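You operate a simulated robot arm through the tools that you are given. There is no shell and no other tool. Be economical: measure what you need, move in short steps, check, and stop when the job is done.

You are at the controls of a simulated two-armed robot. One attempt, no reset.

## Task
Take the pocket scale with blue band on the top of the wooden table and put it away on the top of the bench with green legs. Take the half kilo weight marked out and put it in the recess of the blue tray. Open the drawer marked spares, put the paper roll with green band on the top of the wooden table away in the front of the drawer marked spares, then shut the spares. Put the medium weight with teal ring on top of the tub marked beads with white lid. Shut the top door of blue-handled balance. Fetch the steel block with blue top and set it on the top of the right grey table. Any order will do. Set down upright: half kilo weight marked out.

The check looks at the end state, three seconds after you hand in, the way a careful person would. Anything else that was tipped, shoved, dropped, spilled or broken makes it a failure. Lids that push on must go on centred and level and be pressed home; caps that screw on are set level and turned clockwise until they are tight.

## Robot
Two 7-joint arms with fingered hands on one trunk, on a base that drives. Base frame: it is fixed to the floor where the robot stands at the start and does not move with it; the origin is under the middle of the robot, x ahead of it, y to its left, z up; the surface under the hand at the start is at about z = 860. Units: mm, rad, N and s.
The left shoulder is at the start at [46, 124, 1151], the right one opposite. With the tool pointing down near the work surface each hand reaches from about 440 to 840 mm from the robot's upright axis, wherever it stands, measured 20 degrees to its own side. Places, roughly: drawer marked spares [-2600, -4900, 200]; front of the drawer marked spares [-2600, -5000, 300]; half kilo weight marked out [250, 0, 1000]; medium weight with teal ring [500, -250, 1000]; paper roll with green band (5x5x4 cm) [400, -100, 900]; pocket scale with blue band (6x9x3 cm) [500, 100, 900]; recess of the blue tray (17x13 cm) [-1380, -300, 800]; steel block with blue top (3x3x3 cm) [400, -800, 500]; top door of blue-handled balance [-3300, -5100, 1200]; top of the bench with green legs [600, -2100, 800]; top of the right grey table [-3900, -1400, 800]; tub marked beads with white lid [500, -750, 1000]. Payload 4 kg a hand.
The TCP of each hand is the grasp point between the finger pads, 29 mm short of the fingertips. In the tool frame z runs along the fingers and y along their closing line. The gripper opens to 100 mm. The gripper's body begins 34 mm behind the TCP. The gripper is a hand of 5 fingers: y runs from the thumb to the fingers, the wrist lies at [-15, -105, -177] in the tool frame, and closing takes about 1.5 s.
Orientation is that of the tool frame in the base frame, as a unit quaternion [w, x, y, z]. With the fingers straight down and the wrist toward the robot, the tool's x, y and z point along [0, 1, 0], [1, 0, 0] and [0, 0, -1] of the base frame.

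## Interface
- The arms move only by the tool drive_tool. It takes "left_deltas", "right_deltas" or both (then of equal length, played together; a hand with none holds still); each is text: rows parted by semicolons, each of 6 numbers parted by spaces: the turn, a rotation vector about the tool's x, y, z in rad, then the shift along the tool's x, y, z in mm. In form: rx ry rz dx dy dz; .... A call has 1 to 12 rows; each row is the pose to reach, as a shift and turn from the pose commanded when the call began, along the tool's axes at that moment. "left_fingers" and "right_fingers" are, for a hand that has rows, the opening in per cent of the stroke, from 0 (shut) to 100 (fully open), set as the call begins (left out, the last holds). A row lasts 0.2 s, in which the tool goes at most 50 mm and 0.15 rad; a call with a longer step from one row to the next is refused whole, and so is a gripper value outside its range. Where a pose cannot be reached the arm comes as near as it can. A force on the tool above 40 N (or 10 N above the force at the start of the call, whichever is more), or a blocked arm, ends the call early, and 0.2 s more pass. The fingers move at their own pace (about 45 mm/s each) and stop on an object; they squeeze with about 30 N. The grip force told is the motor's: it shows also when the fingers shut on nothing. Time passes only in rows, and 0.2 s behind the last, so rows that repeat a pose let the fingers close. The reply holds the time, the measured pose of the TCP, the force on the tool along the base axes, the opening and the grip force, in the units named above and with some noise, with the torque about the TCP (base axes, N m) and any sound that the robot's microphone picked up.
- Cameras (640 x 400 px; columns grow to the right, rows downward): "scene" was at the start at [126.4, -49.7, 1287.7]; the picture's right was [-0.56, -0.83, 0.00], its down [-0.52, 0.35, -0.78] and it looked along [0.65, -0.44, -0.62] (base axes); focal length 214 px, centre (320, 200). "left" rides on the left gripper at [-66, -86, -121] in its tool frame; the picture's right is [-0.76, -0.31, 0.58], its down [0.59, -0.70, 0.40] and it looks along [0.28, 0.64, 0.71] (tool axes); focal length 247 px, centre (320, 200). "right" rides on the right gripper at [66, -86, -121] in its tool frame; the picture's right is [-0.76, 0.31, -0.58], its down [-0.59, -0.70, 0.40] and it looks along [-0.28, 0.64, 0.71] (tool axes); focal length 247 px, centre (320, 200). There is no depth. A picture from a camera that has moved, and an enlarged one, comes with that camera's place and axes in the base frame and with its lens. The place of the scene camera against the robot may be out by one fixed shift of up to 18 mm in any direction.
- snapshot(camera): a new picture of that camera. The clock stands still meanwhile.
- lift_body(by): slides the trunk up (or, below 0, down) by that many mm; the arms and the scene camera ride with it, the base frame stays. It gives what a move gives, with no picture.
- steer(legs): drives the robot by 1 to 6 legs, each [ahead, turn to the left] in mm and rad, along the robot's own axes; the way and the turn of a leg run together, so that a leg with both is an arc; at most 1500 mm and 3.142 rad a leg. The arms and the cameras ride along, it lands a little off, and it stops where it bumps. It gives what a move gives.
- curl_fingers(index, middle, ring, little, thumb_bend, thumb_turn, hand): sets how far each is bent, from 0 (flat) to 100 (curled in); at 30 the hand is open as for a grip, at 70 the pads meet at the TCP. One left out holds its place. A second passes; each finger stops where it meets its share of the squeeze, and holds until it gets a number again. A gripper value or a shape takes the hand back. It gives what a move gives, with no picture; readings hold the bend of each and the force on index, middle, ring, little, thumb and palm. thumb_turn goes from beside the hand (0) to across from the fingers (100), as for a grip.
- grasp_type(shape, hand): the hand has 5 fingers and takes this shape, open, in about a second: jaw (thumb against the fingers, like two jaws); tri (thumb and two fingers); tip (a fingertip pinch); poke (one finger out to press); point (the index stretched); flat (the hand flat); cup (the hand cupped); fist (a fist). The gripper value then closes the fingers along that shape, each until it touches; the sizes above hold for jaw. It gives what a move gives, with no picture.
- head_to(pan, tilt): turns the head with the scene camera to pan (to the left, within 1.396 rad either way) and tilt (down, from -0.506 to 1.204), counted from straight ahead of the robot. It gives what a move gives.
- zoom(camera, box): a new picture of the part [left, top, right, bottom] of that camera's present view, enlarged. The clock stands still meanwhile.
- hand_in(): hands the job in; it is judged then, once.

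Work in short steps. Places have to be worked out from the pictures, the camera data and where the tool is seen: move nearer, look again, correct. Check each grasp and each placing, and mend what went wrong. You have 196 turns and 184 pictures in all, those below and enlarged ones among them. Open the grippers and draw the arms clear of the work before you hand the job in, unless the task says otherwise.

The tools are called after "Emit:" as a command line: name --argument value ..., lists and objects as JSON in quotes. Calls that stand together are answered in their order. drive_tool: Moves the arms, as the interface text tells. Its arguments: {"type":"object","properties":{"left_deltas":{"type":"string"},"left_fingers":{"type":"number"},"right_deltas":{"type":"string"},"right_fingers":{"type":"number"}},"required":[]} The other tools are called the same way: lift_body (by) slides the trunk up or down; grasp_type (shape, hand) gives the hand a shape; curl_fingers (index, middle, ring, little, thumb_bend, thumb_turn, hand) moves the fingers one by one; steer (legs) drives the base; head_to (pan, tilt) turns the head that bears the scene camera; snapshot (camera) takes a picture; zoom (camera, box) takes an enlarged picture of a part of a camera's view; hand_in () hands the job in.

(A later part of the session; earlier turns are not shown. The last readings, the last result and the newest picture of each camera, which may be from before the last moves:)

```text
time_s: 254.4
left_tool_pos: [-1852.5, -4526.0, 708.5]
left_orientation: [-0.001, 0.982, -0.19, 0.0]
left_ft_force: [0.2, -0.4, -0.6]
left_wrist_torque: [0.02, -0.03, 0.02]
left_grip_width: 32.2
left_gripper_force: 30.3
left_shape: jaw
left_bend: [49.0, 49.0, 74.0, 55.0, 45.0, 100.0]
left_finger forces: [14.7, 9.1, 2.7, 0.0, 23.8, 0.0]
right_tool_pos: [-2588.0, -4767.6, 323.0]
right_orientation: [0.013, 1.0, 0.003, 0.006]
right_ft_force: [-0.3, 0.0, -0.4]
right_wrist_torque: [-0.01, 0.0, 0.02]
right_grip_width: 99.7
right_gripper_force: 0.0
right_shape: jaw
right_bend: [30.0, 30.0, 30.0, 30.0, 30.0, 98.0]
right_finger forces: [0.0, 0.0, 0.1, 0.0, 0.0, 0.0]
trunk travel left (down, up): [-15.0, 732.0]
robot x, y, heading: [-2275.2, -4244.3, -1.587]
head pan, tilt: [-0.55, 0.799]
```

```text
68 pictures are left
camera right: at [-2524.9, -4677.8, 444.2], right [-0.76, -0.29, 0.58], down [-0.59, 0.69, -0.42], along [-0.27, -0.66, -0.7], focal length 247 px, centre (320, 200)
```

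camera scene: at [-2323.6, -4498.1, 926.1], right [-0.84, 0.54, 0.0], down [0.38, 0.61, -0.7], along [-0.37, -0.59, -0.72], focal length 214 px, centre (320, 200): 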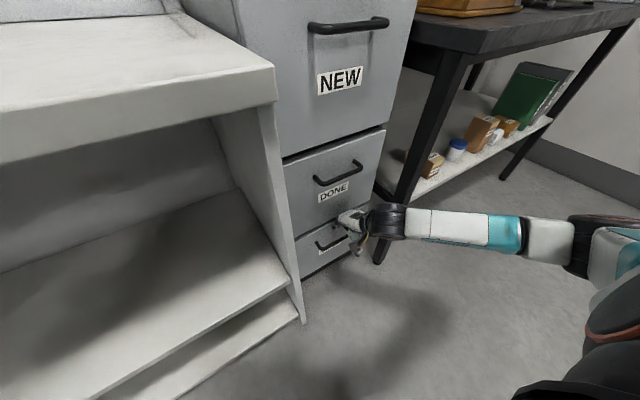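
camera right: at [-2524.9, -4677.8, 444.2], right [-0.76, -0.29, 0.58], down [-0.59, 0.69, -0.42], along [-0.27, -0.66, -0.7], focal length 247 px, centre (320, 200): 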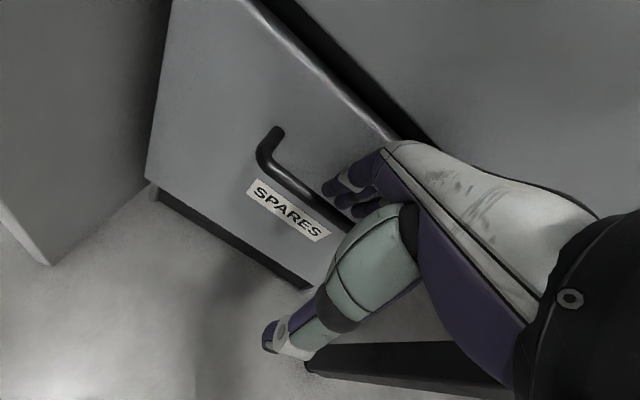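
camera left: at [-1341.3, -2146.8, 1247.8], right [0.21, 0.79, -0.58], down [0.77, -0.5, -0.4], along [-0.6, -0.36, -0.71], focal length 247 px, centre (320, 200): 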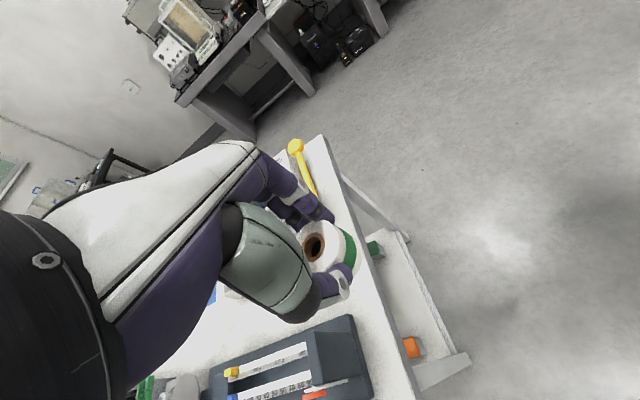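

Fingers are behind the bar. Close on it.

Emit:
drive_tool --right_deltas "0 0 0 0 0 0; 0 0 0 0 0 0; 0 0 0 0 0 0; 0 0 0 0 0 0; 0 0 0 0 0 0; 0 0 0 0 0 0; 0 0 0 0 0 0; 0 0 0 0 0 0; 0 0 0 0 0 0; 0 0 0 0 0 0" --right_fingers 0

Emit:
snapshot --camera "right"

```text
time_s: 256.6
left_tool_pos: [-1852.6, -4526.2, 708.9]
left_orientation: [0.0, 0.982, -0.189, 0.0]
left_ft_force: [0.6, -0.6, -0.2]
left_wrist_torque: [0.01, -0.01, 0.02]
left_grip_width: 32.4
left_gripper_force: 29.9
left_shape: jaw
left_bend: [49.0, 49.0, 74.0, 55.0, 45.0, 100.0]
left_finger forces: [14.6, 9.1, 2.6, 0.0, 23.9, 0.0]
right_tool_pos: [-2588.6, -4766.5, 324.0]
right_orientation: [0.015, 1.0, 0.002, 0.005]
right_ft_force: [1.9, -1.4, 8.4]
right_wrist_torque: [-0.31, -0.07, 0.04]
right_grip_width: 24.8
right_gripper_force: 29.8
right_shape: jaw
right_bend: [43.0, 38.0, 27.0, 44.0, 74.0, 100.0]
right_finger forces: [12.0, 6.0, 3.8, 0.0, 22.1, 0.0]
trunk travel left (down, up): [-15.0, 732.0]
robot x, y, heading: [-2275.3, -4241.3, -1.586]
head pan, tilt: [-0.55, 0.799]
```

```text
67 pictures are left
camera right: at [-2524.7, -4678.2, 445.5], right [-0.76, -0.29, 0.58], down [-0.59, 0.69, -0.43], along [-0.27, -0.66, -0.7], focal length 247 px, centre (320, 200)
```

right: 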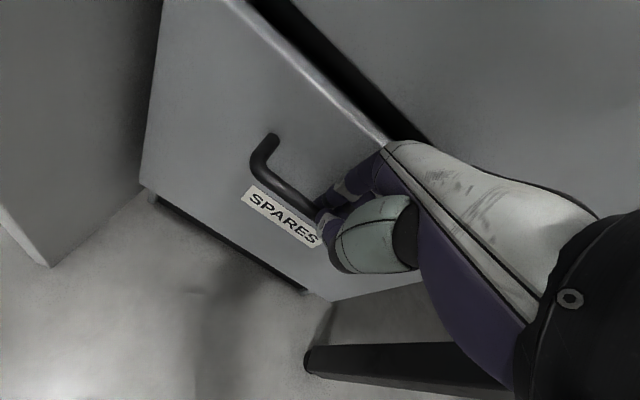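

Bar gripped. Pull by backing the robot 80 mm.

Emit:
steer --legs '[[-80, 0]]'

Emit:
snapshot --camera "right"

```text
time_s: 257.7
left_tool_pos: [-1851.7, -4444.1, 707.8]
left_orientation: [0.0, 0.982, -0.189, 0.001]
left_ft_force: [0.0, -0.6, 0.1]
left_wrist_torque: [-0.01, -0.01, 0.0]
left_grip_width: 32.5
left_gripper_force: 29.8
left_shape: jaw
left_bend: [49.0, 49.0, 74.0, 55.0, 45.0, 100.0]
left_finger forces: [14.5, 9.2, 2.6, 0.1, 23.9, 0.0]
right_tool_pos: [-2587.9, -4685.4, 325.4]
right_orientation: [0.014, 1.0, 0.003, 0.005]
right_ft_force: [-6.0, 1.3, 15.6]
right_wrist_torque: [-0.35, 0.14, -0.21]
right_grip_width: 24.8
right_gripper_force: 30.1
right_shape: jaw
right_bend: [43.0, 38.0, 73.0, 44.0, 74.0, 100.0]
right_finger forces: [12.1, 5.8, 3.9, 0.1, 27.2, 0.1]
trunk travel left (down, up): [-15.0, 732.0]
robot x, y, heading: [-2273.0, -4161.2, -1.58]
head pan, tilt: [-0.55, 0.799]
```

```text
66 pictures are left
camera right: at [-2523.4, -4596.6, 445.4], right [-0.76, -0.29, 0.58], down [-0.59, 0.69, -0.42], along [-0.27, -0.66, -0.7], focal length 247 px, centre (320, 200)
```

right: 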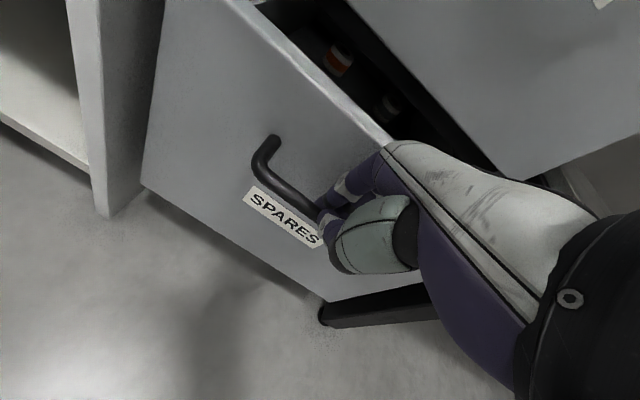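

The drawer opens; there are other rolls inside. Pull another 170.

Emit:
steer --legs '[[-170, 0]]'

Emit:
snapshot --camera "right"

Emit:
snapshot --camera "scene"

```text
time_s: 259.2
left_tool_pos: [-1849.8, -4276.6, 708.8]
left_orientation: [0.0, 0.982, -0.189, -0.001]
left_ft_force: [-0.4, 1.1, -0.2]
left_wrist_torque: [0.01, 0.04, 0.0]
left_grip_width: 32.3
left_gripper_force: 29.9
left_shape: jaw
left_bend: [49.0, 49.0, 74.0, 55.0, 45.0, 100.0]
left_finger forces: [14.6, 9.2, 2.6, 0.1, 23.9, 0.0]
right_tool_pos: [-2585.8, -4517.5, 325.4]
right_orientation: [0.015, 1.0, 0.002, 0.004]
right_ft_force: [-11.9, -1.1, 11.3]
right_wrist_torque: [-0.34, 0.24, -0.4]
right_grip_width: 24.6
right_gripper_force: 29.9
right_shape: jaw
right_bend: [43.0, 38.0, 73.0, 44.0, 73.0, 100.0]
right_finger forces: [11.8, 5.6, 3.7, 0.0, 23.7, 0.0]
trunk travel left (down, up): [-15.0, 732.0]
robot x, y, heading: [-2268.3, -3991.5, -1.586]
head pan, tilt: [-0.55, 0.799]
```

```text
65 pictures are left
camera right: at [-2522.1, -4428.5, 445.3], right [-0.76, -0.29, 0.58], down [-0.59, 0.69, -0.42], along [-0.28, -0.66, -0.7], focal length 247 px, centre (320, 200)
```

right: 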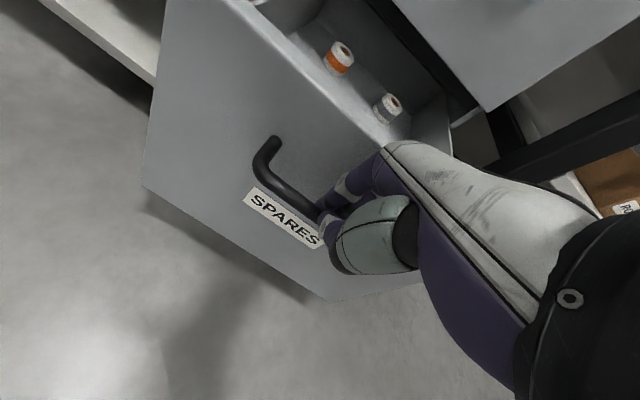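

```text
64 pictures are left
camera scene: at [-2319.5, -4247.8, 926.4], right [-0.84, 0.54, 0.0], down [0.38, 0.61, -0.7], along [-0.37, -0.59, -0.72], focal length 214 px, centre (320, 200)
```

scene: 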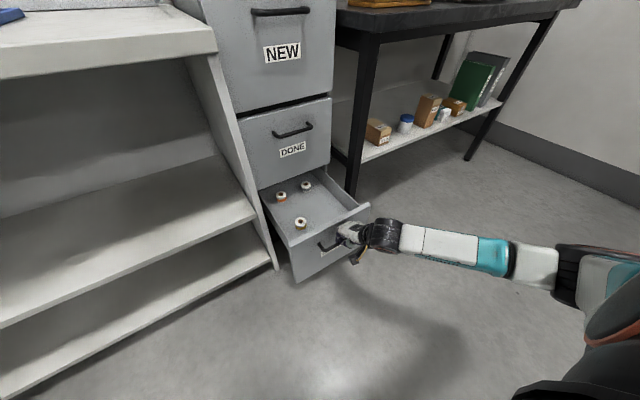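

Drawer open about 250. Zoom on its interior.

Emit:
zoom --camera "scene" --box '[240, 150, 380, 290]'

```text
2.86 times, centred on (310, 220) of scene
camera zoom: at [-2319.5, -4247.8, 926.4], right [-0.84, 0.54, 0.0], down [0.38, 0.61, -0.7], along [-0.37, -0.59, -0.72], focal length 613 px, centre (349, 143)
```

zoom: 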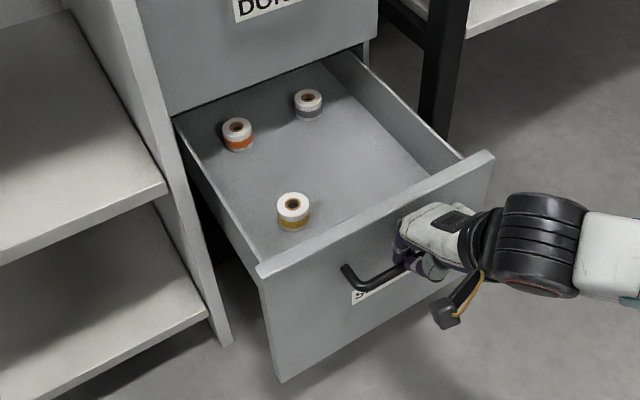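

Drawer holds three rolls; free front area is right of centre near the front panel, around (-2635,-4690). Release the handle and raise the right hand.

Emit:
drive_tool --right_deltas "0 0 0 0 0 0; 0 0 0 0 0 0; 0 0 0 0 0 0; 0 0 0 0 0 0; 0 0 0 0 0 0; 0 0 0 0 0 -15; 0 0 0 0 0 -40; 0 0 0 0 0 -70; 0 0 0 0 0 -110; 0 0 0 0 0 -155; 0 0 0 0 0 -200" --right_fingers 85

Emit:
zoom --camera "scene" --box '[240, 150, 380, 290]'

```text
time_s: 261.6
left_tool_pos: [-1848.6, -4278.1, 709.4]
left_orientation: [-0.001, 0.982, -0.189, 0.0]
left_ft_force: [-0.2, -0.8, -0.8]
left_wrist_torque: [0.03, -0.01, -0.05]
left_grip_width: 32.5
left_gripper_force: 29.8
left_shape: jaw
left_bend: [49.0, 49.0, 74.0, 55.0, 45.0, 100.0]
left_finger forces: [14.6, 9.2, 2.8, 0.0, 23.9, 0.0]
right_tool_pos: [-2586.5, -4510.7, 523.0]
right_orientation: [0.014, 1.0, 0.002, 0.006]
right_ft_force: [0.9, 0.1, -0.8]
right_wrist_torque: [0.01, 0.0, -0.01]
right_grip_width: 84.9
right_gripper_force: 0.1
right_shape: jaw
right_bend: [36.0, 32.0, 25.0, 35.0, 30.0, 98.0]
right_finger forces: [0.0, 0.1, 0.0, 0.0, 0.0, 0.0]
trunk travel left (down, up): [-15.0, 732.0]
robot x, y, heading: [-2272.1, -3990.8, -1.583]
head pan, tilt: [-0.55, 0.799]
```

```text
2.86 times, centred on (310, 220) of scene
camera zoom: at [-2319.8, -4248.4, 926.2], right [-0.84, 0.54, 0.0], down [0.38, 0.61, -0.7], along [-0.37, -0.59, -0.72], focal length 613 px, centre (349, 143)
```

zoom: 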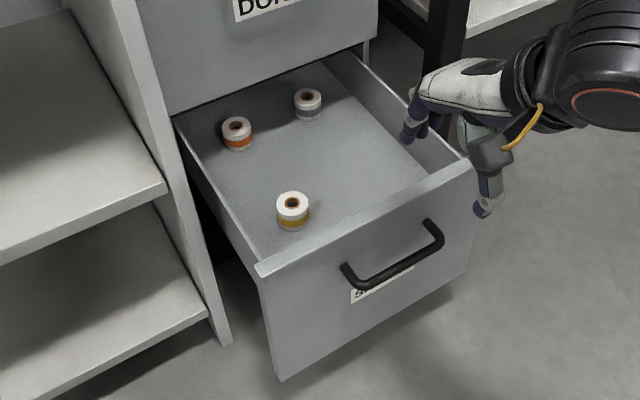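

Drawer stays open. Floor of the drawer ≈ z 195. Raise the trunk for safe travel and shift the base ~480 mm to the right.

Emit:
lift_body --by 400

Emit:
steer --legs '[[-496, 0.8], [0, -1.6], [745, 0.81]]'

Emit:
head_to --pan 0.2 --tilt 1.0

Emit:
snapshot --camera "scene"

```text
time_s: 265.4
left_tool_pos: [-1849.6, -4277.1, 1109.7]
left_orientation: [-0.001, 0.982, -0.19, -0.001]
left_ft_force: [0.0, -0.2, -0.5]
left_wrist_torque: [-0.02, 0.0, 0.02]
left_grip_width: 32.3
left_gripper_force: 30.3
left_shape: jaw
left_bend: [49.0, 49.0, 74.0, 55.0, 45.0, 100.0]
left_finger forces: [14.6, 9.2, 2.7, 0.0, 23.9, 0.0]
right_tool_pos: [-2587.7, -4511.7, 923.7]
right_orientation: [0.014, 1.0, 0.002, 0.005]
right_ft_force: [-0.4, 1.1, -1.3]
right_wrist_torque: [-0.01, -0.01, 0.0]
right_grip_width: 84.8
right_gripper_force: 0.1
right_shape: jaw
right_bend: [36.0, 32.0, 25.0, 35.0, 30.0, 98.0]
right_finger forces: [0.0, 0.1, 0.1, 0.0, 0.1, 0.0]
trunk travel left (down, up): [-415.0, 332.0]
robot x, y, heading: [-2270.5, -3989.0, -1.587]
head pan, tilt: [-0.55, 0.799]
```

```text
time_s: 275.9
left_tool_pos: [-2319.0, -4471.1, 1109.8]
left_orientation: [-0.001, 0.983, -0.184, 0.0]
left_ft_force: [0.4, 0.6, -0.8]
left_wrist_torque: [-0.01, -0.04, 0.0]
left_grip_width: 32.4
left_gripper_force: 29.8
left_shape: jaw
left_bend: [50.0, 49.0, 74.0, 55.0, 74.0, 100.0]
left_finger forces: [14.0, 8.8, 3.9, 0.1, 20.7, 0.1]
right_tool_pos: [-3057.2, -4713.3, 923.8]
right_orientation: [0.015, 1.0, 0.006, 0.004]
right_ft_force: [0.2, 0.4, 0.1]
right_wrist_torque: [-0.01, 0.02, -0.01]
right_grip_width: 85.0
right_gripper_force: 0.0
right_shape: jaw
right_bend: [36.0, 32.0, 25.0, 35.0, 30.0, 98.0]
right_finger forces: [0.1, 0.1, 0.0, 0.0, 0.0, 0.0]
trunk travel left (down, up): [-415.0, 332.0]
robot x, y, heading: [-2745.7, -4189.0, -1.585]
head pan, tilt: [-0.55, 0.799]
cut short: leg 3
```

```text
time_s: 277.1
left_tool_pos: [-2319.1, -4472.1, 1109.8]
left_orientation: [-0.001, 0.983, -0.184, 0.001]
left_ft_force: [-0.7, -0.2, 0.1]
left_wrist_torque: [0.01, -0.01, -0.01]
left_grip_width: 32.1
left_gripper_force: 29.9
left_shape: jaw
left_bend: [50.0, 49.0, 74.0, 55.0, 74.0, 100.0]
left_finger forces: [14.2, 8.9, 3.8, 0.0, 20.8, 0.1]
right_tool_pos: [-3057.7, -4713.5, 924.7]
right_orientation: [0.015, 1.0, 0.006, 0.005]
right_ft_force: [-0.3, 0.0, 0.3]
right_wrist_torque: [0.02, -0.05, -0.04]
right_grip_width: 84.9
right_gripper_force: 0.0
right_shape: jaw
right_bend: [36.0, 32.0, 25.0, 35.0, 30.0, 98.0]
right_finger forces: [0.0, 0.1, 0.0, 0.0, 0.1, 0.1]
trunk travel left (down, up): [-415.0, 332.0]
robot x, y, heading: [-2745.9, -4193.2, -1.59]
head pan, tilt: [0.201, 1.0]
```

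```text
61 pictures are left
camera scene: at [-2735.2, -4306.2, 1327.9], right [-0.98, -0.18, 0.0], down [-0.16, 0.83, -0.54], along [0.1, -0.53, -0.84], focal length 214 px, centre (320, 200)
```

scene: 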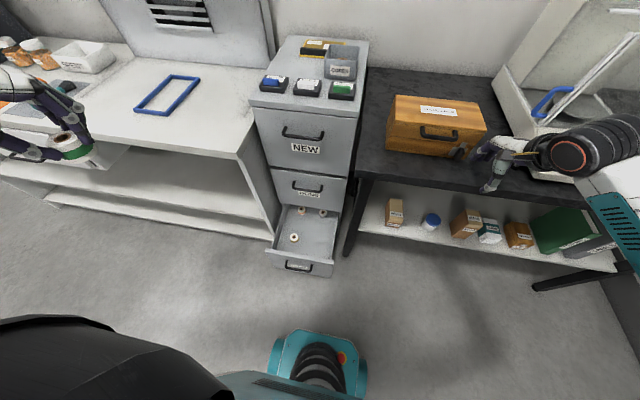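

The last leg was cut short slightly; the left thumb bend also changed. Inspect both hands' surroundings.

Emit:
snapshot --camera "left"

Emit:
snapshot --camera "right"

Emit:
zoom --camera "scene" --box '[360, 60, 640, 260]'

```text
60 pictures are left
camera left: at [-2351.5, -4367.0, 1229.2], right [-0.59, 0.56, -0.58], down [0.8, 0.44, -0.4], along [0.03, -0.7, -0.71], focal length 247 px, centre (320, 200)
```

left: 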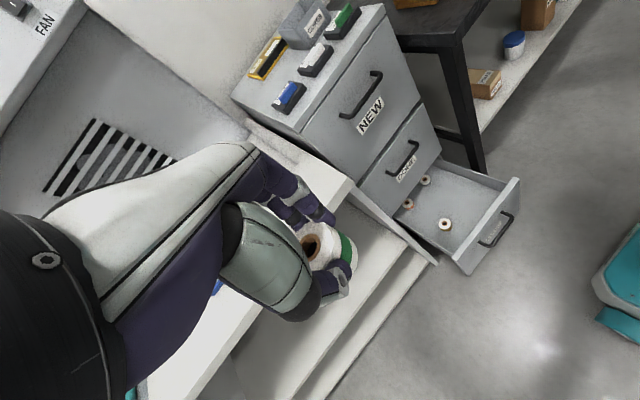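

```text
59 pictures are left
camera right: at [-2993.3, -4624.7, 1045.0], right [-0.76, -0.3, 0.58], down [-0.59, 0.68, -0.42], along [-0.27, -0.67, -0.7], focal length 247 px, centre (320, 200)
```

right: 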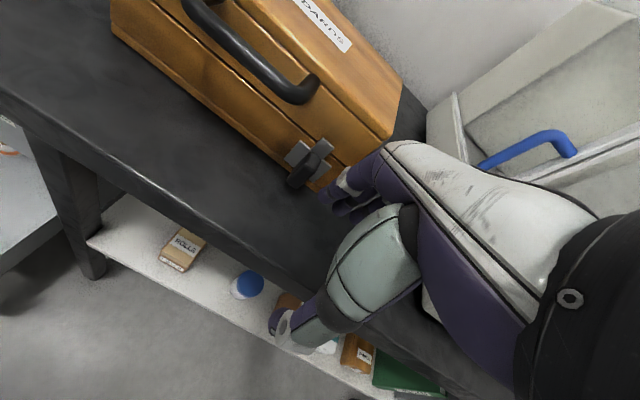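

```text
2.00 times, centred on (500, 160) of scene
camera zoom: at [-2735.2, -4306.2, 1327.9], right [-0.98, -0.18, 0.0], down [-0.16, 0.83, -0.54], along [0.1, -0.53, -0.84], focal length 429 px, centre (-40, 280)
```

zoom: 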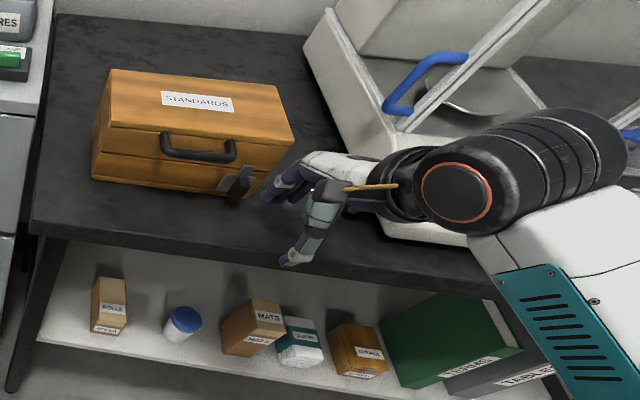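

The right hand reached the wooden STANDARDS box's edge. I back off 200 straight away and tuck the right hand back.

Emit:
steer --legs '[[-200, 0]]'

Emit:
drive_tool --right_deltas "0 0 -0.1 -15 -30 0; 0 0 -0.2 -30 -60 0; 0 0 -0.3 -45 -90 0; 0 0 -0.4 -60 -120 0; 0 0 -0.4 -75 -150 0; 0 0 -0.4 -90 -180 0"

Emit:
head_to --pan -0.2 --tilt 0.7

Emit:
snapshot --camera "scene"

```text
time_s: 278.6
left_tool_pos: [-2316.1, -4269.8, 1109.8]
left_orientation: [0.0, 0.983, -0.182, 0.0]
left_ft_force: [-0.8, -0.1, -0.1]
left_wrist_torque: [0.0, -0.01, 0.0]
left_grip_width: 31.9
left_gripper_force: 30.3
left_shape: jaw
left_bend: [50.0, 49.0, 74.0, 55.0, 74.0, 100.0]
left_finger forces: [14.2, 9.0, 3.8, 0.0, 20.8, 0.1]
right_tool_pos: [-3052.5, -4514.5, 924.6]
right_orientation: [0.015, 1.0, 0.008, 0.006]
right_ft_force: [-0.2, -0.3, -0.4]
right_wrist_torque: [0.0, 0.0, 0.0]
right_grip_width: 84.8
right_gripper_force: 0.1
right_shape: jaw
right_bend: [36.0, 32.0, 25.0, 35.0, 30.0, 98.0]
right_finger forces: [0.0, 0.0, 0.0, 0.0, 0.0, 0.1]
trunk travel left (down, up): [-415.0, 332.0]
robot x, y, heading: [-2743.4, -3990.7, -1.578]
head pan, tilt: [0.201, 1.0]
```

```text
time_s: 280.1
left_tool_pos: [-2316.9, -4269.0, 1108.6]
left_orientation: [0.0, 0.983, -0.183, 0.0]
left_ft_force: [0.2, -0.5, -1.2]
left_wrist_torque: [-0.02, -0.02, 0.0]
left_grip_width: 31.9
left_gripper_force: 30.1
left_shape: jaw
left_bend: [50.0, 49.0, 74.0, 55.0, 74.0, 100.0]
left_finger forces: [14.0, 9.1, 3.9, 0.1, 20.7, 0.1]
right_tool_pos: [-3146.6, -4337.5, 917.2]
right_orientation: [0.016, 0.978, 0.206, 0.002]
right_ft_force: [-0.7, 0.7, 0.2]
right_wrist_torque: [0.01, 0.0, -0.02]
right_grip_width: 84.9
right_gripper_force: 0.0
right_shape: jaw
right_bend: [36.0, 32.0, 25.0, 35.0, 30.0, 98.0]
right_finger forces: [0.0, 0.0, 0.0, 0.0, 0.1, 0.1]
trunk travel left (down, up): [-415.0, 332.0]
robot x, y, heading: [-2744.2, -3993.0, -1.584]
head pan, tilt: [0.201, 1.0]
```

```text
time_s: 280.9
left_tool_pos: [-2316.0, -4270.7, 1108.1]
left_orientation: [0.0, 0.983, -0.183, 0.001]
left_ft_force: [0.3, -0.1, -0.2]
left_wrist_torque: [0.02, 0.05, 0.0]
left_grip_width: 31.7
left_gripper_force: 30.1
left_shape: jaw
left_bend: [50.0, 49.0, 74.0, 55.0, 74.0, 100.0]
left_finger forces: [13.8, 9.0, 3.9, 0.1, 20.7, 0.0]
right_tool_pos: [-3147.2, -4338.7, 918.5]
right_orientation: [0.015, 0.978, 0.207, 0.002]
right_ft_force: [0.2, 0.1, 0.6]
right_wrist_torque: [-0.01, 0.01, -0.02]
right_grip_width: 84.9
right_gripper_force: 0.0
right_shape: jaw
right_bend: [36.0, 32.0, 25.0, 35.0, 30.0, 98.0]
right_finger forces: [0.0, 0.1, 0.1, 0.0, 0.0, 0.0]
trunk travel left (down, up): [-415.0, 332.0]
robot x, y, heading: [-2745.9, -3995.2, -1.586]
head pan, tilt: [-0.201, 0.7]
```

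```text
57 pictures are left
camera scene: at [-2763.0, -4120.6, 1351.2], right [-0.98, 0.21, 0.0], down [0.13, 0.63, -0.76], along [-0.16, -0.75, -0.64], focal length 214 px, centre (320, 200)
```

scene: 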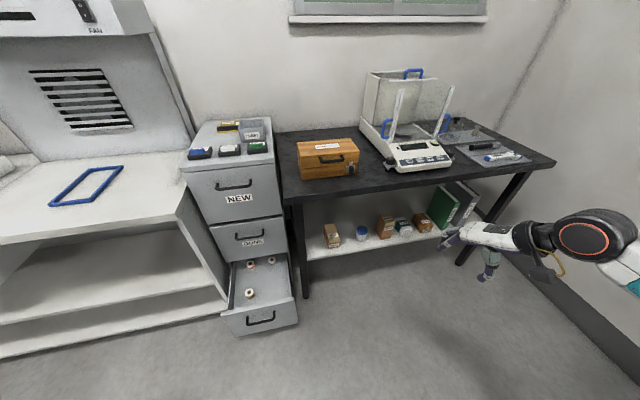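

The box looks still parallel to the table, undisturbed. Lower the trunk here in the open, and orient the left hand with wrist to the left.

Emit:
lift_body --by -400

Emit:
drive_tool --left_deltas "0 0 0.133 -25 33 0; 0 0 0.267 -51 66 0; 0 0 0.4 -76 99 0; 0 0 0.533 -101 132 0; 0 0 0.667 -127 164 0; 0 0 0.8 -152 197 0; 0 0 0.933 -177 230 0; 0 0 1.067 -203 263 0; 0 0 1.2 -228 296 0"

Emit:
snapshot --camera "left"

```text
time_s: 284.8
left_tool_pos: [-2316.3, -4269.4, 708.3]
left_orientation: [0.0, 0.983, -0.182, 0.0]
left_ft_force: [0.9, 0.3, -1.3]
left_wrist_torque: [-0.01, -0.01, 0.01]
left_grip_width: 31.7
left_gripper_force: 30.0
left_shape: jaw
left_bend: [50.0, 49.0, 74.0, 55.0, 74.0, 100.0]
left_finger forces: [13.7, 9.0, 4.1, 0.1, 20.6, 0.0]
right_tool_pos: [-3145.0, -4335.3, 518.0]
right_orientation: [0.016, 0.978, 0.207, 0.002]
right_ft_force: [0.8, 0.0, 0.3]
right_wrist_torque: [0.0, 0.0, -0.03]
right_grip_width: 85.3
right_gripper_force: 0.0
right_shape: jaw
right_bend: [36.0, 32.0, 25.0, 35.0, 30.0, 98.0]
right_finger forces: [0.0, 0.0, 0.1, 0.0, 0.1, 0.1]
trunk travel left (down, up): [-15.0, 732.0]
robot x, y, heading: [-2744.1, -3992.4, -1.582]
head pan, tilt: [-0.201, 0.7]
```

```text
time_s: 286.8
left_tool_pos: [-2635.1, -4463.5, 705.8]
left_orientation: [-0.001, 0.709, -0.706, -0.001]
left_ft_force: [0.2, 0.4, -0.1]
left_wrist_torque: [-0.01, -0.01, 0.0]
left_grip_width: 31.8
left_gripper_force: 29.9
left_shape: jaw
left_bend: [75.0, 49.0, 74.0, 55.0, 74.0, 100.0]
left_finger forces: [13.5, 9.8, 5.0, 0.1, 20.6, 0.0]
left hand out of reach, approached as far as the arm can: row 3, 4, 5
right_tool_pos: [-3146.2, -4335.6, 517.9]
right_orientation: [0.015, 0.978, 0.207, 0.001]
right_ft_force: [0.5, -0.3, -0.3]
right_wrist_torque: [0.0, 0.02, 0.0]
right_grip_width: 85.2
right_gripper_force: 0.0
right_shape: jaw
right_bend: [36.0, 32.0, 25.0, 35.0, 30.0, 98.0]
right_finger forces: [0.0, 0.0, 0.0, 0.1, 0.0, 0.0]
trunk travel left (down, up): [-15.0, 732.0]
robot x, y, heading: [-2739.2, -3992.9, -1.583]
head pan, tilt: [-0.201, 0.7]
```

```text
56 pictures are left
camera left: at [-2551.3, -4397.3, 826.0], right [0.3, 0.76, -0.58], down [0.7, -0.59, -0.4], along [-0.64, -0.28, -0.71], focal length 247 px, centre (320, 200)
```

left: 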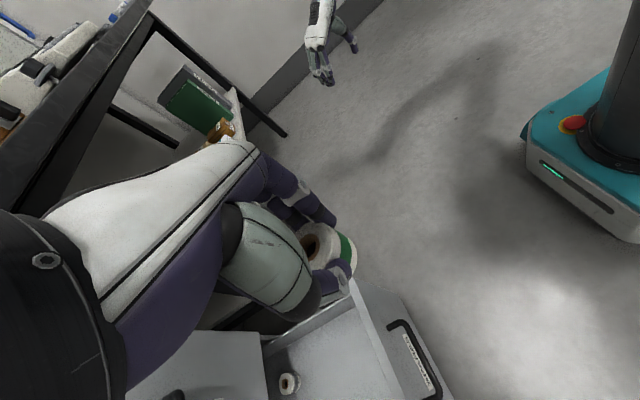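

Check the roll's attitude in the hand.

Emit:
zoom --camera "left" --box '[260, 170, 400, 310]'

```text
2.86 times, centred on (330, 240) of left
camera zoom: at [-2551.3, -4397.3, 826.0], right [0.3, 0.76, -0.58], down [0.7, -0.59, -0.4], along [-0.64, -0.28, -0.71], focal length 706 px, centre (291, 86)
```

zoom: 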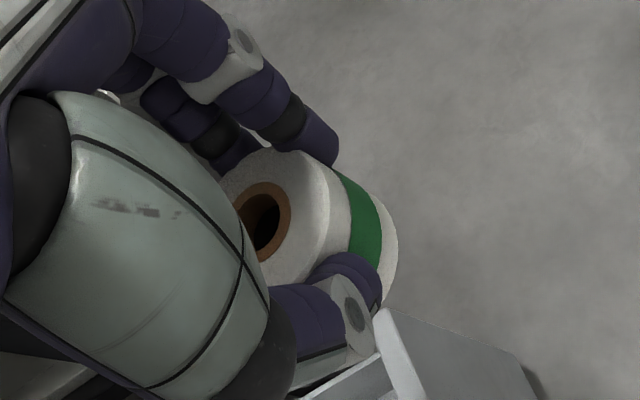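

Roll tilt ~10° only. Drive ahead 225 so the roll is over the drawer front.

Emit:
steer --legs '[[222, 0.012]]'

Emit:
head_to --pan 0.25 --tilt 0.85

Emit:
snapshot --camera "scene"

Emit:
snapshot --camera "left"

```text
time_s: 288.4
left_tool_pos: [-2629.4, -4683.2, 706.6]
left_orientation: [-0.001, 0.714, -0.7, -0.001]
left_ft_force: [-0.5, -0.1, -1.3]
left_wrist_torque: [0.04, -0.03, 0.0]
left_grip_width: 31.5
left_gripper_force: 30.0
left_shape: jaw
left_bend: [75.0, 49.0, 74.0, 55.0, 75.0, 100.0]
left_finger forces: [13.5, 9.9, 4.9, 0.1, 20.4, 0.1]
right_tool_pos: [-3141.3, -4564.3, 518.7]
right_orientation: [0.015, 0.977, 0.213, 0.002]
right_ft_force: [0.0, 0.5, -0.5]
right_wrist_torque: [-0.01, 0.01, 0.02]
right_grip_width: 84.9
right_gripper_force: 0.1
right_shape: jaw
right_bend: [36.0, 32.0, 25.0, 35.0, 30.0, 98.0]
right_finger forces: [0.0, 0.0, 0.0, 0.1, 0.0, 0.0]
trunk travel left (down, up): [-15.0, 732.0]
robot x, y, heading: [-2741.9, -4215.1, -1.567]
head pan, tilt: [-0.201, 0.7]
```

```text
time_s: 289.3
left_tool_pos: [-2629.1, -4682.5, 706.1]
left_orientation: [-0.001, 0.714, -0.7, -0.001]
left_ft_force: [-0.4, -0.8, -0.6]
left_wrist_torque: [0.05, 0.0, -0.01]
left_grip_width: 31.8
left_gripper_force: 30.5
left_shape: jaw
left_bend: [75.0, 49.0, 74.0, 55.0, 75.0, 100.0]
left_finger forces: [13.6, 9.8, 4.8, 0.0, 20.4, 0.0]
right_tool_pos: [-3141.5, -4562.5, 518.3]
right_orientation: [0.015, 0.977, 0.213, 0.002]
right_ft_force: [0.1, 0.1, 0.4]
right_wrist_torque: [-0.05, 0.02, 0.02]
right_grip_width: 85.0
right_gripper_force: 0.1
right_shape: jaw
right_bend: [36.0, 32.0, 25.0, 35.0, 30.0, 98.0]
right_finger forces: [0.0, 0.0, 0.0, 0.0, 0.1, 0.1]
trunk travel left (down, up): [-15.0, 732.0]
robot x, y, heading: [-2744.9, -4211.6, -1.566]
head pan, tilt: [0.25, 0.85]
```

```text
54 pictures are left
camera scene: at [-2725.3, -4476.5, 922.2], right [-0.97, -0.25, 0.0], down [-0.19, 0.73, -0.66], along [0.17, -0.64, -0.75], focal length 214 px, centre (320, 200)
```

scene: 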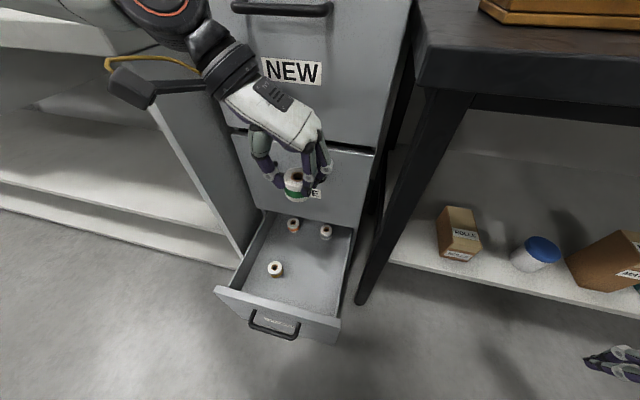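

```text
53 pictures are left
camera left: at [-2545.9, -4615.0, 826.8], right [0.29, 0.76, -0.58], down [0.71, -0.57, -0.4], along [-0.64, -0.29, -0.71], focal length 247 px, centre (320, 200)
```

left: 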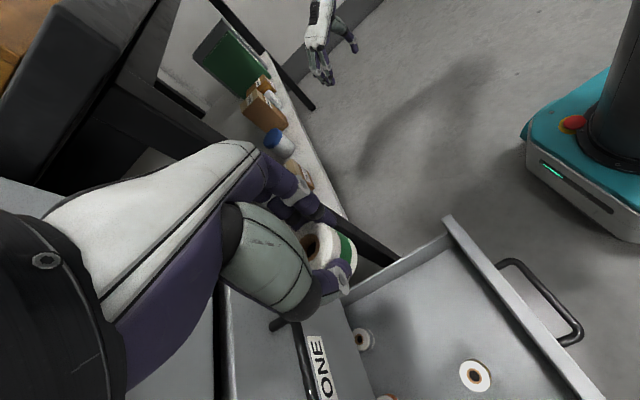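

Drawer interior mapped: yellow roll at (-2525,-4710), front-right corner (-2735,-4597). Target (-2642,-4682). Descend to z≈400 first.

Emit:
drive_tool --left_deltas "0 0 0 0 4 45; 0 0 0 0 8 90; 0 0 0 0 13 135; 0 0 0 0 13 180; 0 0 0 0 13 225; 0 0 0 0 13 270; 0 0 0 0 13 305"

Emit:
snapshot --camera "scene"

Emit:
snapshot --camera "left"

```text
time_s: 290.9
left_tool_pos: [-2642.7, -4685.2, 401.3]
left_orientation: [-0.001, 0.714, -0.7, 0.0]
left_ft_force: [0.1, 0.3, -0.9]
left_wrist_torque: [0.0, -0.01, -0.01]
left_grip_width: 31.6
left_gripper_force: 29.8
left_shape: jaw
left_bend: [75.0, 49.0, 74.0, 55.0, 75.0, 100.0]
left_finger forces: [13.6, 9.8, 5.5, 0.0, 20.6, 0.1]
right_tool_pos: [-3141.1, -4564.3, 519.1]
right_orientation: [0.014, 0.977, 0.214, 0.002]
right_ft_force: [0.3, 0.4, -0.2]
right_wrist_torque: [0.01, -0.02, -0.01]
right_grip_width: 85.1
right_gripper_force: 0.1
right_shape: jaw
right_bend: [36.0, 32.0, 25.0, 35.0, 30.0, 98.0]
right_finger forces: [0.1, 0.0, 0.0, 0.0, 0.0, 0.0]
trunk travel left (down, up): [-15.0, 732.0]
robot x, y, heading: [-2745.1, -4214.5, -1.566]
head pan, tilt: [0.25, 0.85]
```

```text
52 pictures are left
camera scene: at [-2725.3, -4476.5, 922.1], right [-0.97, -0.25, 0.0], down [-0.19, 0.73, -0.66], along [0.17, -0.64, -0.75], focal length 214 px, centre (320, 200)
```

scene: 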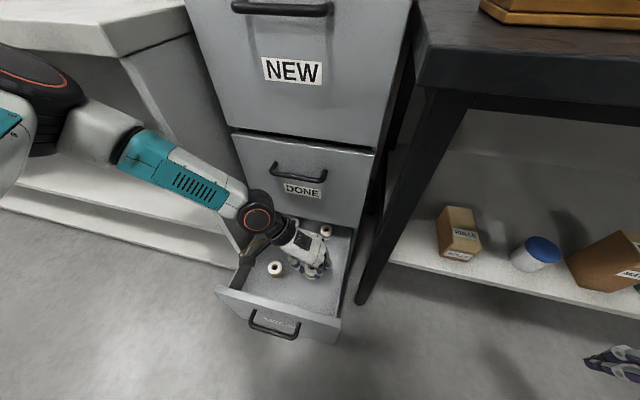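

```text
51 pictures are left
camera left: at [-2558.4, -4617.0, 520.3], right [0.29, 0.76, -0.58], down [0.71, -0.58, -0.4], along [-0.64, -0.29, -0.71], focal length 247 px, centre (320, 200)
```

left: 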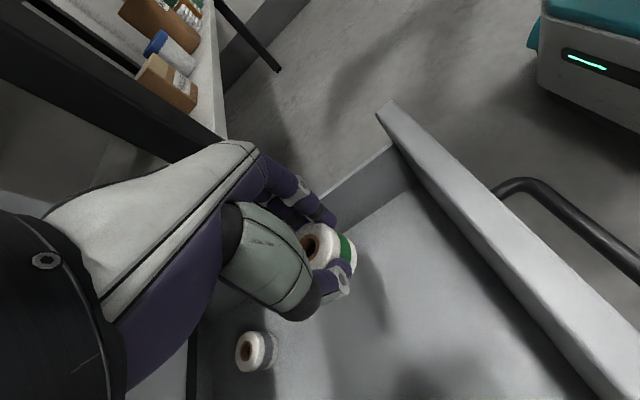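

Continue down carefully to z≈262.

Emit:
drive_tool --left_deltas "0 0 0 0 0 40; 0 0 0 0 0 80; 0 0 0 0 0 115; 0 0 0 0 0 138"

Emit:
snapshot --camera "left"

Emit:
snapshot --camera "scene"

```text
time_s: 291.9
left_tool_pos: [-2637.6, -4685.8, 328.0]
left_orientation: [-0.001, 0.715, -0.699, 0.001]
left_ft_force: [1.2, -0.2, -1.5]
left_wrist_torque: [0.0, 0.0, 0.01]
left_grip_width: 31.9
left_gripper_force: 29.5
left_shape: jaw
left_bend: [75.0, 49.0, 74.0, 55.0, 75.0, 100.0]
left_finger forces: [13.7, 9.9, 5.4, 0.0, 20.5, 0.0]
left hand out of reach, approached as far as the arm can: row 2, 3, 4
right_tool_pos: [-3140.5, -4558.9, 521.5]
right_orientation: [0.018, 0.977, 0.214, 0.0]
right_ft_force: [-0.3, -0.4, -0.1]
right_wrist_torque: [-0.03, -0.04, -0.02]
right_grip_width: 85.0
right_gripper_force: 0.1
right_shape: jaw
right_bend: [36.0, 32.0, 25.0, 35.0, 30.0, 98.0]
right_finger forces: [0.1, 0.1, 0.0, 0.1, 0.0, 0.0]
trunk travel left (down, up): [-15.0, 732.0]
robot x, y, heading: [-2746.1, -4211.0, -1.56]
head pan, tilt: [0.25, 0.85]
```

```text
50 pictures are left
camera left: at [-2554.9, -4617.0, 448.1], right [0.29, 0.76, -0.58], down [0.72, -0.57, -0.4], along [-0.63, -0.3, -0.71], focal length 247 px, centre (320, 200)
```

left: 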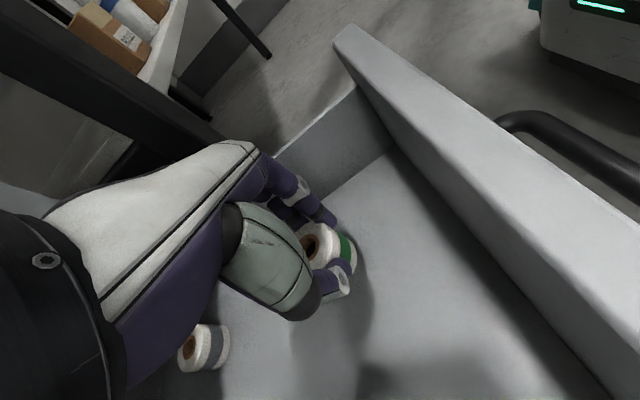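

```text
49 pictures are left
camera scene: at [-2722.6, -4469.8, 924.0], right [-0.97, -0.25, 0.0], down [-0.19, 0.72, -0.66], along [0.17, -0.64, -0.75], focal length 214 px, centre (320, 200)
```

scene: 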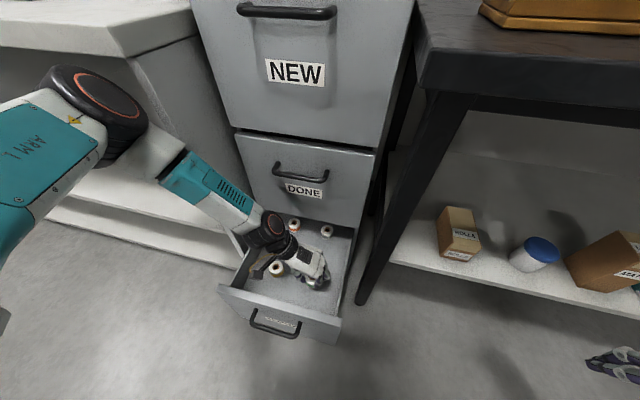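

The outward wrist makes the arm run out of room. I raise again, and yaw the hand to ~45° so the arm comes in more naturally.

Emit:
drive_tool --left_deltas "0 0 0 0 0 -45; 0 0 0 0 0 -90; 0 0 0 0 0 -135; 0 0 0 0 0 -170"

Emit:
drive_tool --left_deltas "0 0 -0.13 5 0 0; 0 0 -0.26 10 0 0; 0 0 -0.39 15 0 0; 0 0 -0.52 20 0 0; 0 0 -0.65 25 0 0; 0 0 -0.8 30 0 0; 0 0 -0.8 30 0 0"

Emit:
snapshot --camera "left"

```text
time_s: 292.9
left_tool_pos: [-2638.7, -4692.2, 500.9]
left_orientation: [0.0, 0.714, -0.7, 0.001]
left_ft_force: [0.4, -1.2, -0.4]
left_wrist_torque: [0.0, -0.01, -0.03]
left_grip_width: 30.0
left_gripper_force: 29.5
left_shape: jaw
left_bend: [76.0, 49.0, 73.0, 55.0, 78.0, 98.0]
left_finger forces: [9.7, 7.8, 9.3, 0.1, 18.3, 0.0]
right_tool_pos: [-3140.5, -4567.3, 518.9]
right_orientation: [0.016, 0.976, 0.216, 0.001]
right_ft_force: [-0.1, -0.3, 0.5]
right_wrist_torque: [0.02, 0.01, -0.02]
right_grip_width: 84.8
right_gripper_force: 0.0
right_shape: jaw
right_bend: [36.0, 32.0, 25.0, 35.0, 30.0, 98.0]
right_finger forces: [0.0, 0.0, 0.0, 0.1, 0.0, 0.0]
trunk travel left (down, up): [-15.0, 732.0]
robot x, y, heading: [-2743.5, -4214.7, -1.569]
head pan, tilt: [0.25, 0.85]
```

```text
time_s: 294.5
left_tool_pos: [-2594.2, -4714.4, 488.8]
left_orientation: [0.001, 0.93, -0.368, -0.003]
left_ft_force: [-0.5, 0.4, -1.3]
left_wrist_torque: [0.02, -0.01, 0.01]
left_grip_width: 29.9
left_gripper_force: 29.9
left_shape: jaw
left_bend: [76.0, 49.0, 73.0, 55.0, 78.0, 98.0]
left_finger forces: [9.3, 8.0, 8.9, 0.0, 18.1, 0.0]
left hand out of reach, approached as far as the arm can: row 3, 4, 5, 6, 7
right_tool_pos: [-3140.9, -4564.4, 518.8]
right_orientation: [0.014, 0.977, 0.214, 0.002]
right_ft_force: [-0.2, 1.0, -0.4]
right_wrist_torque: [-0.01, -0.04, -0.02]
right_grip_width: 85.2
right_gripper_force: 0.1
right_shape: jaw
right_bend: [36.0, 32.0, 25.0, 35.0, 30.0, 98.0]
right_finger forces: [0.0, 0.0, 0.0, 0.0, 0.0, 0.1]
trunk travel left (down, up): [-15.0, 732.0]
robot x, y, heading: [-2741.1, -4210.5, -1.568]
head pan, tilt: [0.25, 0.85]
```

```text
48 pictures are left
camera left: at [-2583.8, -4605.1, 607.8], right [-0.35, 0.74, -0.58], down [0.91, 0.11, -0.4], along [-0.24, -0.66, -0.71], focal length 247 px, centre (320, 200)
```

left: 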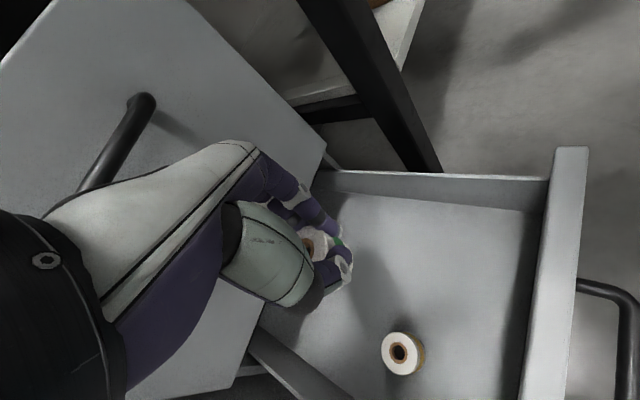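

The grip shifted somewhat; zoom to inspect the roll.

Emit:
zoom --camera "left" --box '[260, 170, 400, 310]'

Emit:
zoom --camera "scene" --box '[200, 120, 400, 320]'

```text
2.86 times, centred on (330, 240) of left
camera zoom: at [-2583.8, -4605.1, 607.8], right [-0.35, 0.74, -0.58], down [0.91, 0.11, -0.4], along [-0.24, -0.66, -0.71], focal length 706 px, centre (291, 86)
```

zoom: 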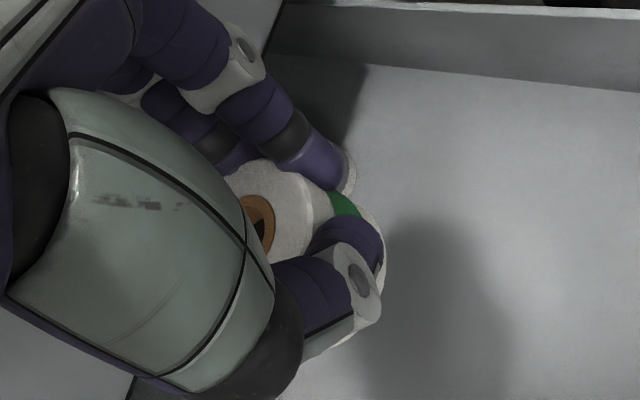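

```text
2.00 times, centred on (300, 220) of scene
camera zoom: at [-2725.2, -4476.6, 922.1], right [-0.97, -0.25, 0.0], down [-0.19, 0.73, -0.66], along [0.17, -0.64, -0.75], focal length 429 px, centre (360, 160)
```

zoom: 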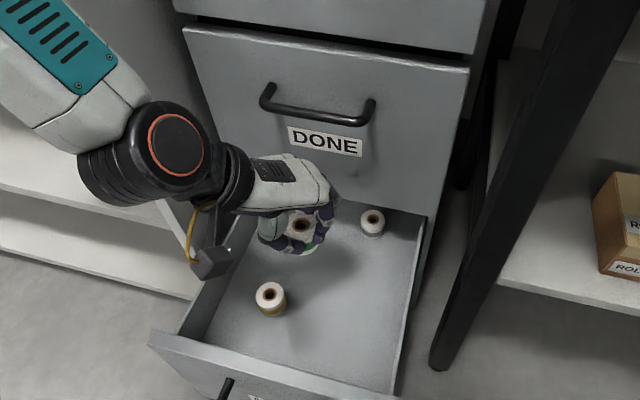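

Roll is still held. To get the roll away from the yellow one, I turn the robot right by 0.1 rad, moving the hand ~50 mm right.

Emit:
steer --legs '[[0, -0.1]]'

Emit:
drive_tool --left_deltas "0 0 0 0 0 40; 0 0 0 0 0 80; 0 0 0 0 0 120"

Emit:
snapshot --camera "left"

```text
time_s: 295.5
left_tool_pos: [-2643.9, -4727.1, 488.4]
left_orientation: [0.001, 0.91, -0.414, -0.004]
left_ft_force: [-0.3, 0.0, -0.6]
left_wrist_torque: [0.01, 0.05, -0.01]
left_grip_width: 29.5
left_gripper_force: 30.1
left_shape: jaw
left_bend: [76.0, 49.0, 73.0, 55.0, 78.0, 98.0]
left_finger forces: [9.3, 8.0, 8.9, 0.0, 17.9, 0.0]
right_tool_pos: [-3173.5, -4522.3, 517.4]
right_orientation: [0.015, 0.986, 0.166, 0.001]
right_ft_force: [0.0, -0.7, -0.7]
right_wrist_torque: [0.0, 0.0, -0.04]
right_grip_width: 84.8
right_gripper_force: 0.0
right_shape: jaw
right_bend: [36.0, 32.0, 25.0, 35.0, 30.0, 98.0]
right_finger forces: [0.0, 0.0, 0.0, 0.1, 0.0, 0.0]
trunk travel left (down, up): [-15.0, 732.0]
robot x, y, heading: [-2745.8, -4215.9, -1.667]
head pan, tilt: [0.25, 0.85]
```

```text
time_s: 296.3
left_tool_pos: [-2651.9, -4725.2, 384.3]
left_orientation: [0.011, 0.909, -0.417, 0.012]
left_ft_force: [-1.3, -0.1, -2.6]
left_wrist_torque: [0.01, 0.03, -0.01]
left_grip_width: 29.4
left_gripper_force: 29.8
left_shape: jaw
left_bend: [76.0, 50.0, 73.0, 55.0, 78.0, 98.0]
left_finger forces: [9.1, 7.7, 9.3, 0.0, 18.0, 0.1]
right_tool_pos: [-3182.9, -4512.9, 519.4]
right_orientation: [0.026, 0.986, 0.163, 0.008]
right_ft_force: [0.4, -0.9, 0.0]
right_wrist_torque: [0.03, 0.03, -0.03]
right_grip_width: 85.1
right_gripper_force: 0.1
right_shape: jaw
right_bend: [36.0, 32.0, 25.0, 35.0, 30.0, 98.0]
right_finger forces: [0.0, 0.0, 0.0, 0.0, 0.1, 0.0]
trunk travel left (down, up): [-15.0, 732.0]
robot x, y, heading: [-2743.0, -4214.4, -1.666]
head pan, tilt: [0.25, 0.85]
```

```text
45 pictures are left
camera left: at [-2632.9, -4614.7, 500.0], right [-0.25, 0.76, -0.6], down [0.92, 0.0, -0.39], along [-0.29, -0.65, -0.7], focal length 247 px, centre (320, 200)
```

left: 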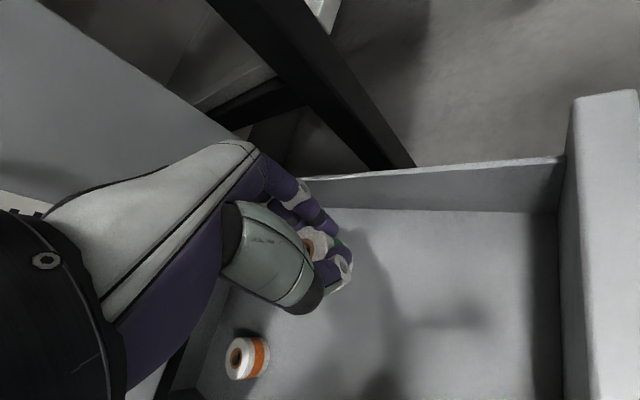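

Something seems to make contact (the robot is being nudged). Look toward the left elbow.

Emit:
head_to --pan 0.75 --tilt 0.9

Emit:
snapshot --camera "scene"

```text
time_s: 297.2
left_tool_pos: [-2646.6, -4721.4, 375.4]
left_orientation: [0.002, 0.91, -0.415, 0.009]
left_ft_force: [-0.9, 0.4, -0.4]
left_wrist_torque: [0.03, -0.01, 0.02]
left_grip_width: 29.6
left_gripper_force: 30.3
left_shape: jaw
left_bend: [76.0, 50.0, 73.0, 55.0, 78.0, 98.0]
left_finger forces: [9.0, 7.6, 9.5, 0.0, 17.8, 0.0]
right_tool_pos: [-3179.9, -4516.0, 519.3]
right_orientation: [0.024, 0.986, 0.165, 0.005]
right_ft_force: [0.3, 0.1, 0.4]
right_wrist_torque: [-0.01, -0.02, 0.0]
right_grip_width: 85.0
right_gripper_force: 0.0
right_shape: jaw
right_bend: [36.0, 32.0, 25.0, 35.0, 30.0, 98.0]
right_finger forces: [0.0, 0.0, 0.1, 0.0, 0.1, 0.0]
trunk travel left (down, up): [-15.0, 732.0]
robot x, y, heading: [-2747.2, -4214.2, -1.664]
head pan, tilt: [0.75, 0.901]
```

```text
44 pictures are left
camera scene: at [-2753.6, -4434.3, 931.4], right [-0.79, -0.61, -0.01], down [-0.45, 0.6, -0.66], along [0.41, -0.52, -0.75], focal length 214 px, centre (320, 200)
```

scene: 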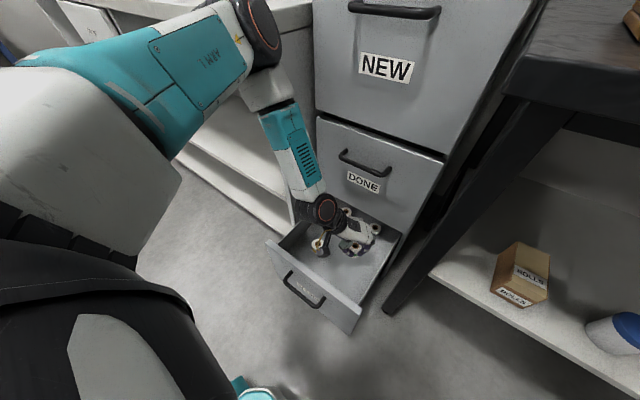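

The elbow touches the white bench's edge. I raise the hand, back the robot ~130, and reach out further so the elbow stays clear of the bench.

Emit:
drive_tool --left_deltas "0 0 0 0 0 -45; 0 0 0 0 0 -90; 0 0 0 0 0 -130; 0 0 0 0 0 -160"

Emit:
steer --legs '[[-150, 0]]'

Emit:
snapshot --camera "scene"

```text
time_s: 298.2
left_tool_pos: [-2643.1, -4731.1, 527.2]
left_orientation: [0.004, 0.909, -0.416, -0.005]
left_ft_force: [-0.5, 0.1, -0.1]
left_wrist_torque: [0.01, 0.02, 0.02]
left_grip_width: 23.6
left_gripper_force: 29.8
left_shape: jaw
left_bend: [76.0, 78.0, 74.0, 55.0, 83.0, 100.0]
left_finger forces: [0.0, 0.0, 0.0, 0.0, 0.0, 0.0]
left hand out of reach, approached as far as the arm can: row 4
right_tool_pos: [-3175.5, -4522.0, 518.1]
right_orientation: [0.015, 0.986, 0.164, 0.0]
right_ft_force: [-0.5, -0.1, 0.2]
right_wrist_torque: [0.0, 0.0, 0.02]
right_grip_width: 84.8
right_gripper_force: 0.1
right_shape: jaw
right_bend: [36.0, 32.0, 25.0, 35.0, 30.0, 98.0]
right_finger forces: [0.1, 0.0, 0.0, 0.1, 0.0, 0.0]
trunk travel left (down, up): [-15.0, 732.0]
robot x, y, heading: [-2745.5, -4214.5, -1.669]
head pan, tilt: [0.75, 0.901]
```

```text
time_s: 299.6
left_tool_pos: [-2628.2, -4583.6, 528.0]
left_orientation: [0.004, 0.909, -0.418, -0.008]
left_ft_force: [0.1, -0.1, -0.4]
left_wrist_torque: [0.0, 0.06, 0.0]
left_grip_width: 23.6
left_gripper_force: 30.6
left_shape: jaw
left_bend: [76.0, 78.0, 74.0, 55.0, 83.0, 100.0]
left_finger forces: [0.0, 0.0, 0.1, 0.0, 0.0, 0.0]
right_tool_pos: [-3161.0, -4376.1, 517.2]
right_orientation: [0.015, 0.986, 0.163, 0.001]
right_ft_force: [-0.7, 0.0, -0.3]
right_wrist_torque: [0.03, 0.02, 0.03]
right_grip_width: 85.0
right_gripper_force: 0.1
right_shape: jaw
right_bend: [36.0, 32.0, 25.0, 35.0, 30.0, 98.0]
right_finger forces: [0.1, 0.0, 0.1, 0.0, 0.0, 0.0]
trunk travel left (down, up): [-15.0, 732.0]
robot x, y, heading: [-2730.3, -4070.4, -1.666]
head pan, tilt: [0.75, 0.901]
```

```text
43 pictures are left
camera scene: at [-2703.4, -4316.0, 918.1], right [-0.79, -0.61, 0.0], down [-0.48, 0.62, -0.62], along [0.38, -0.49, -0.78], focal length 214 px, centre (320, 200)
```

scene: 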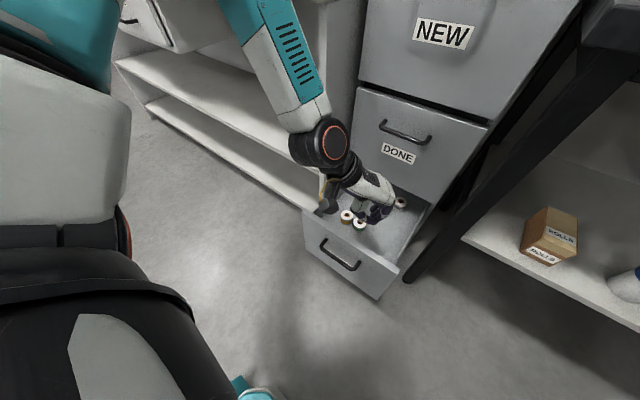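

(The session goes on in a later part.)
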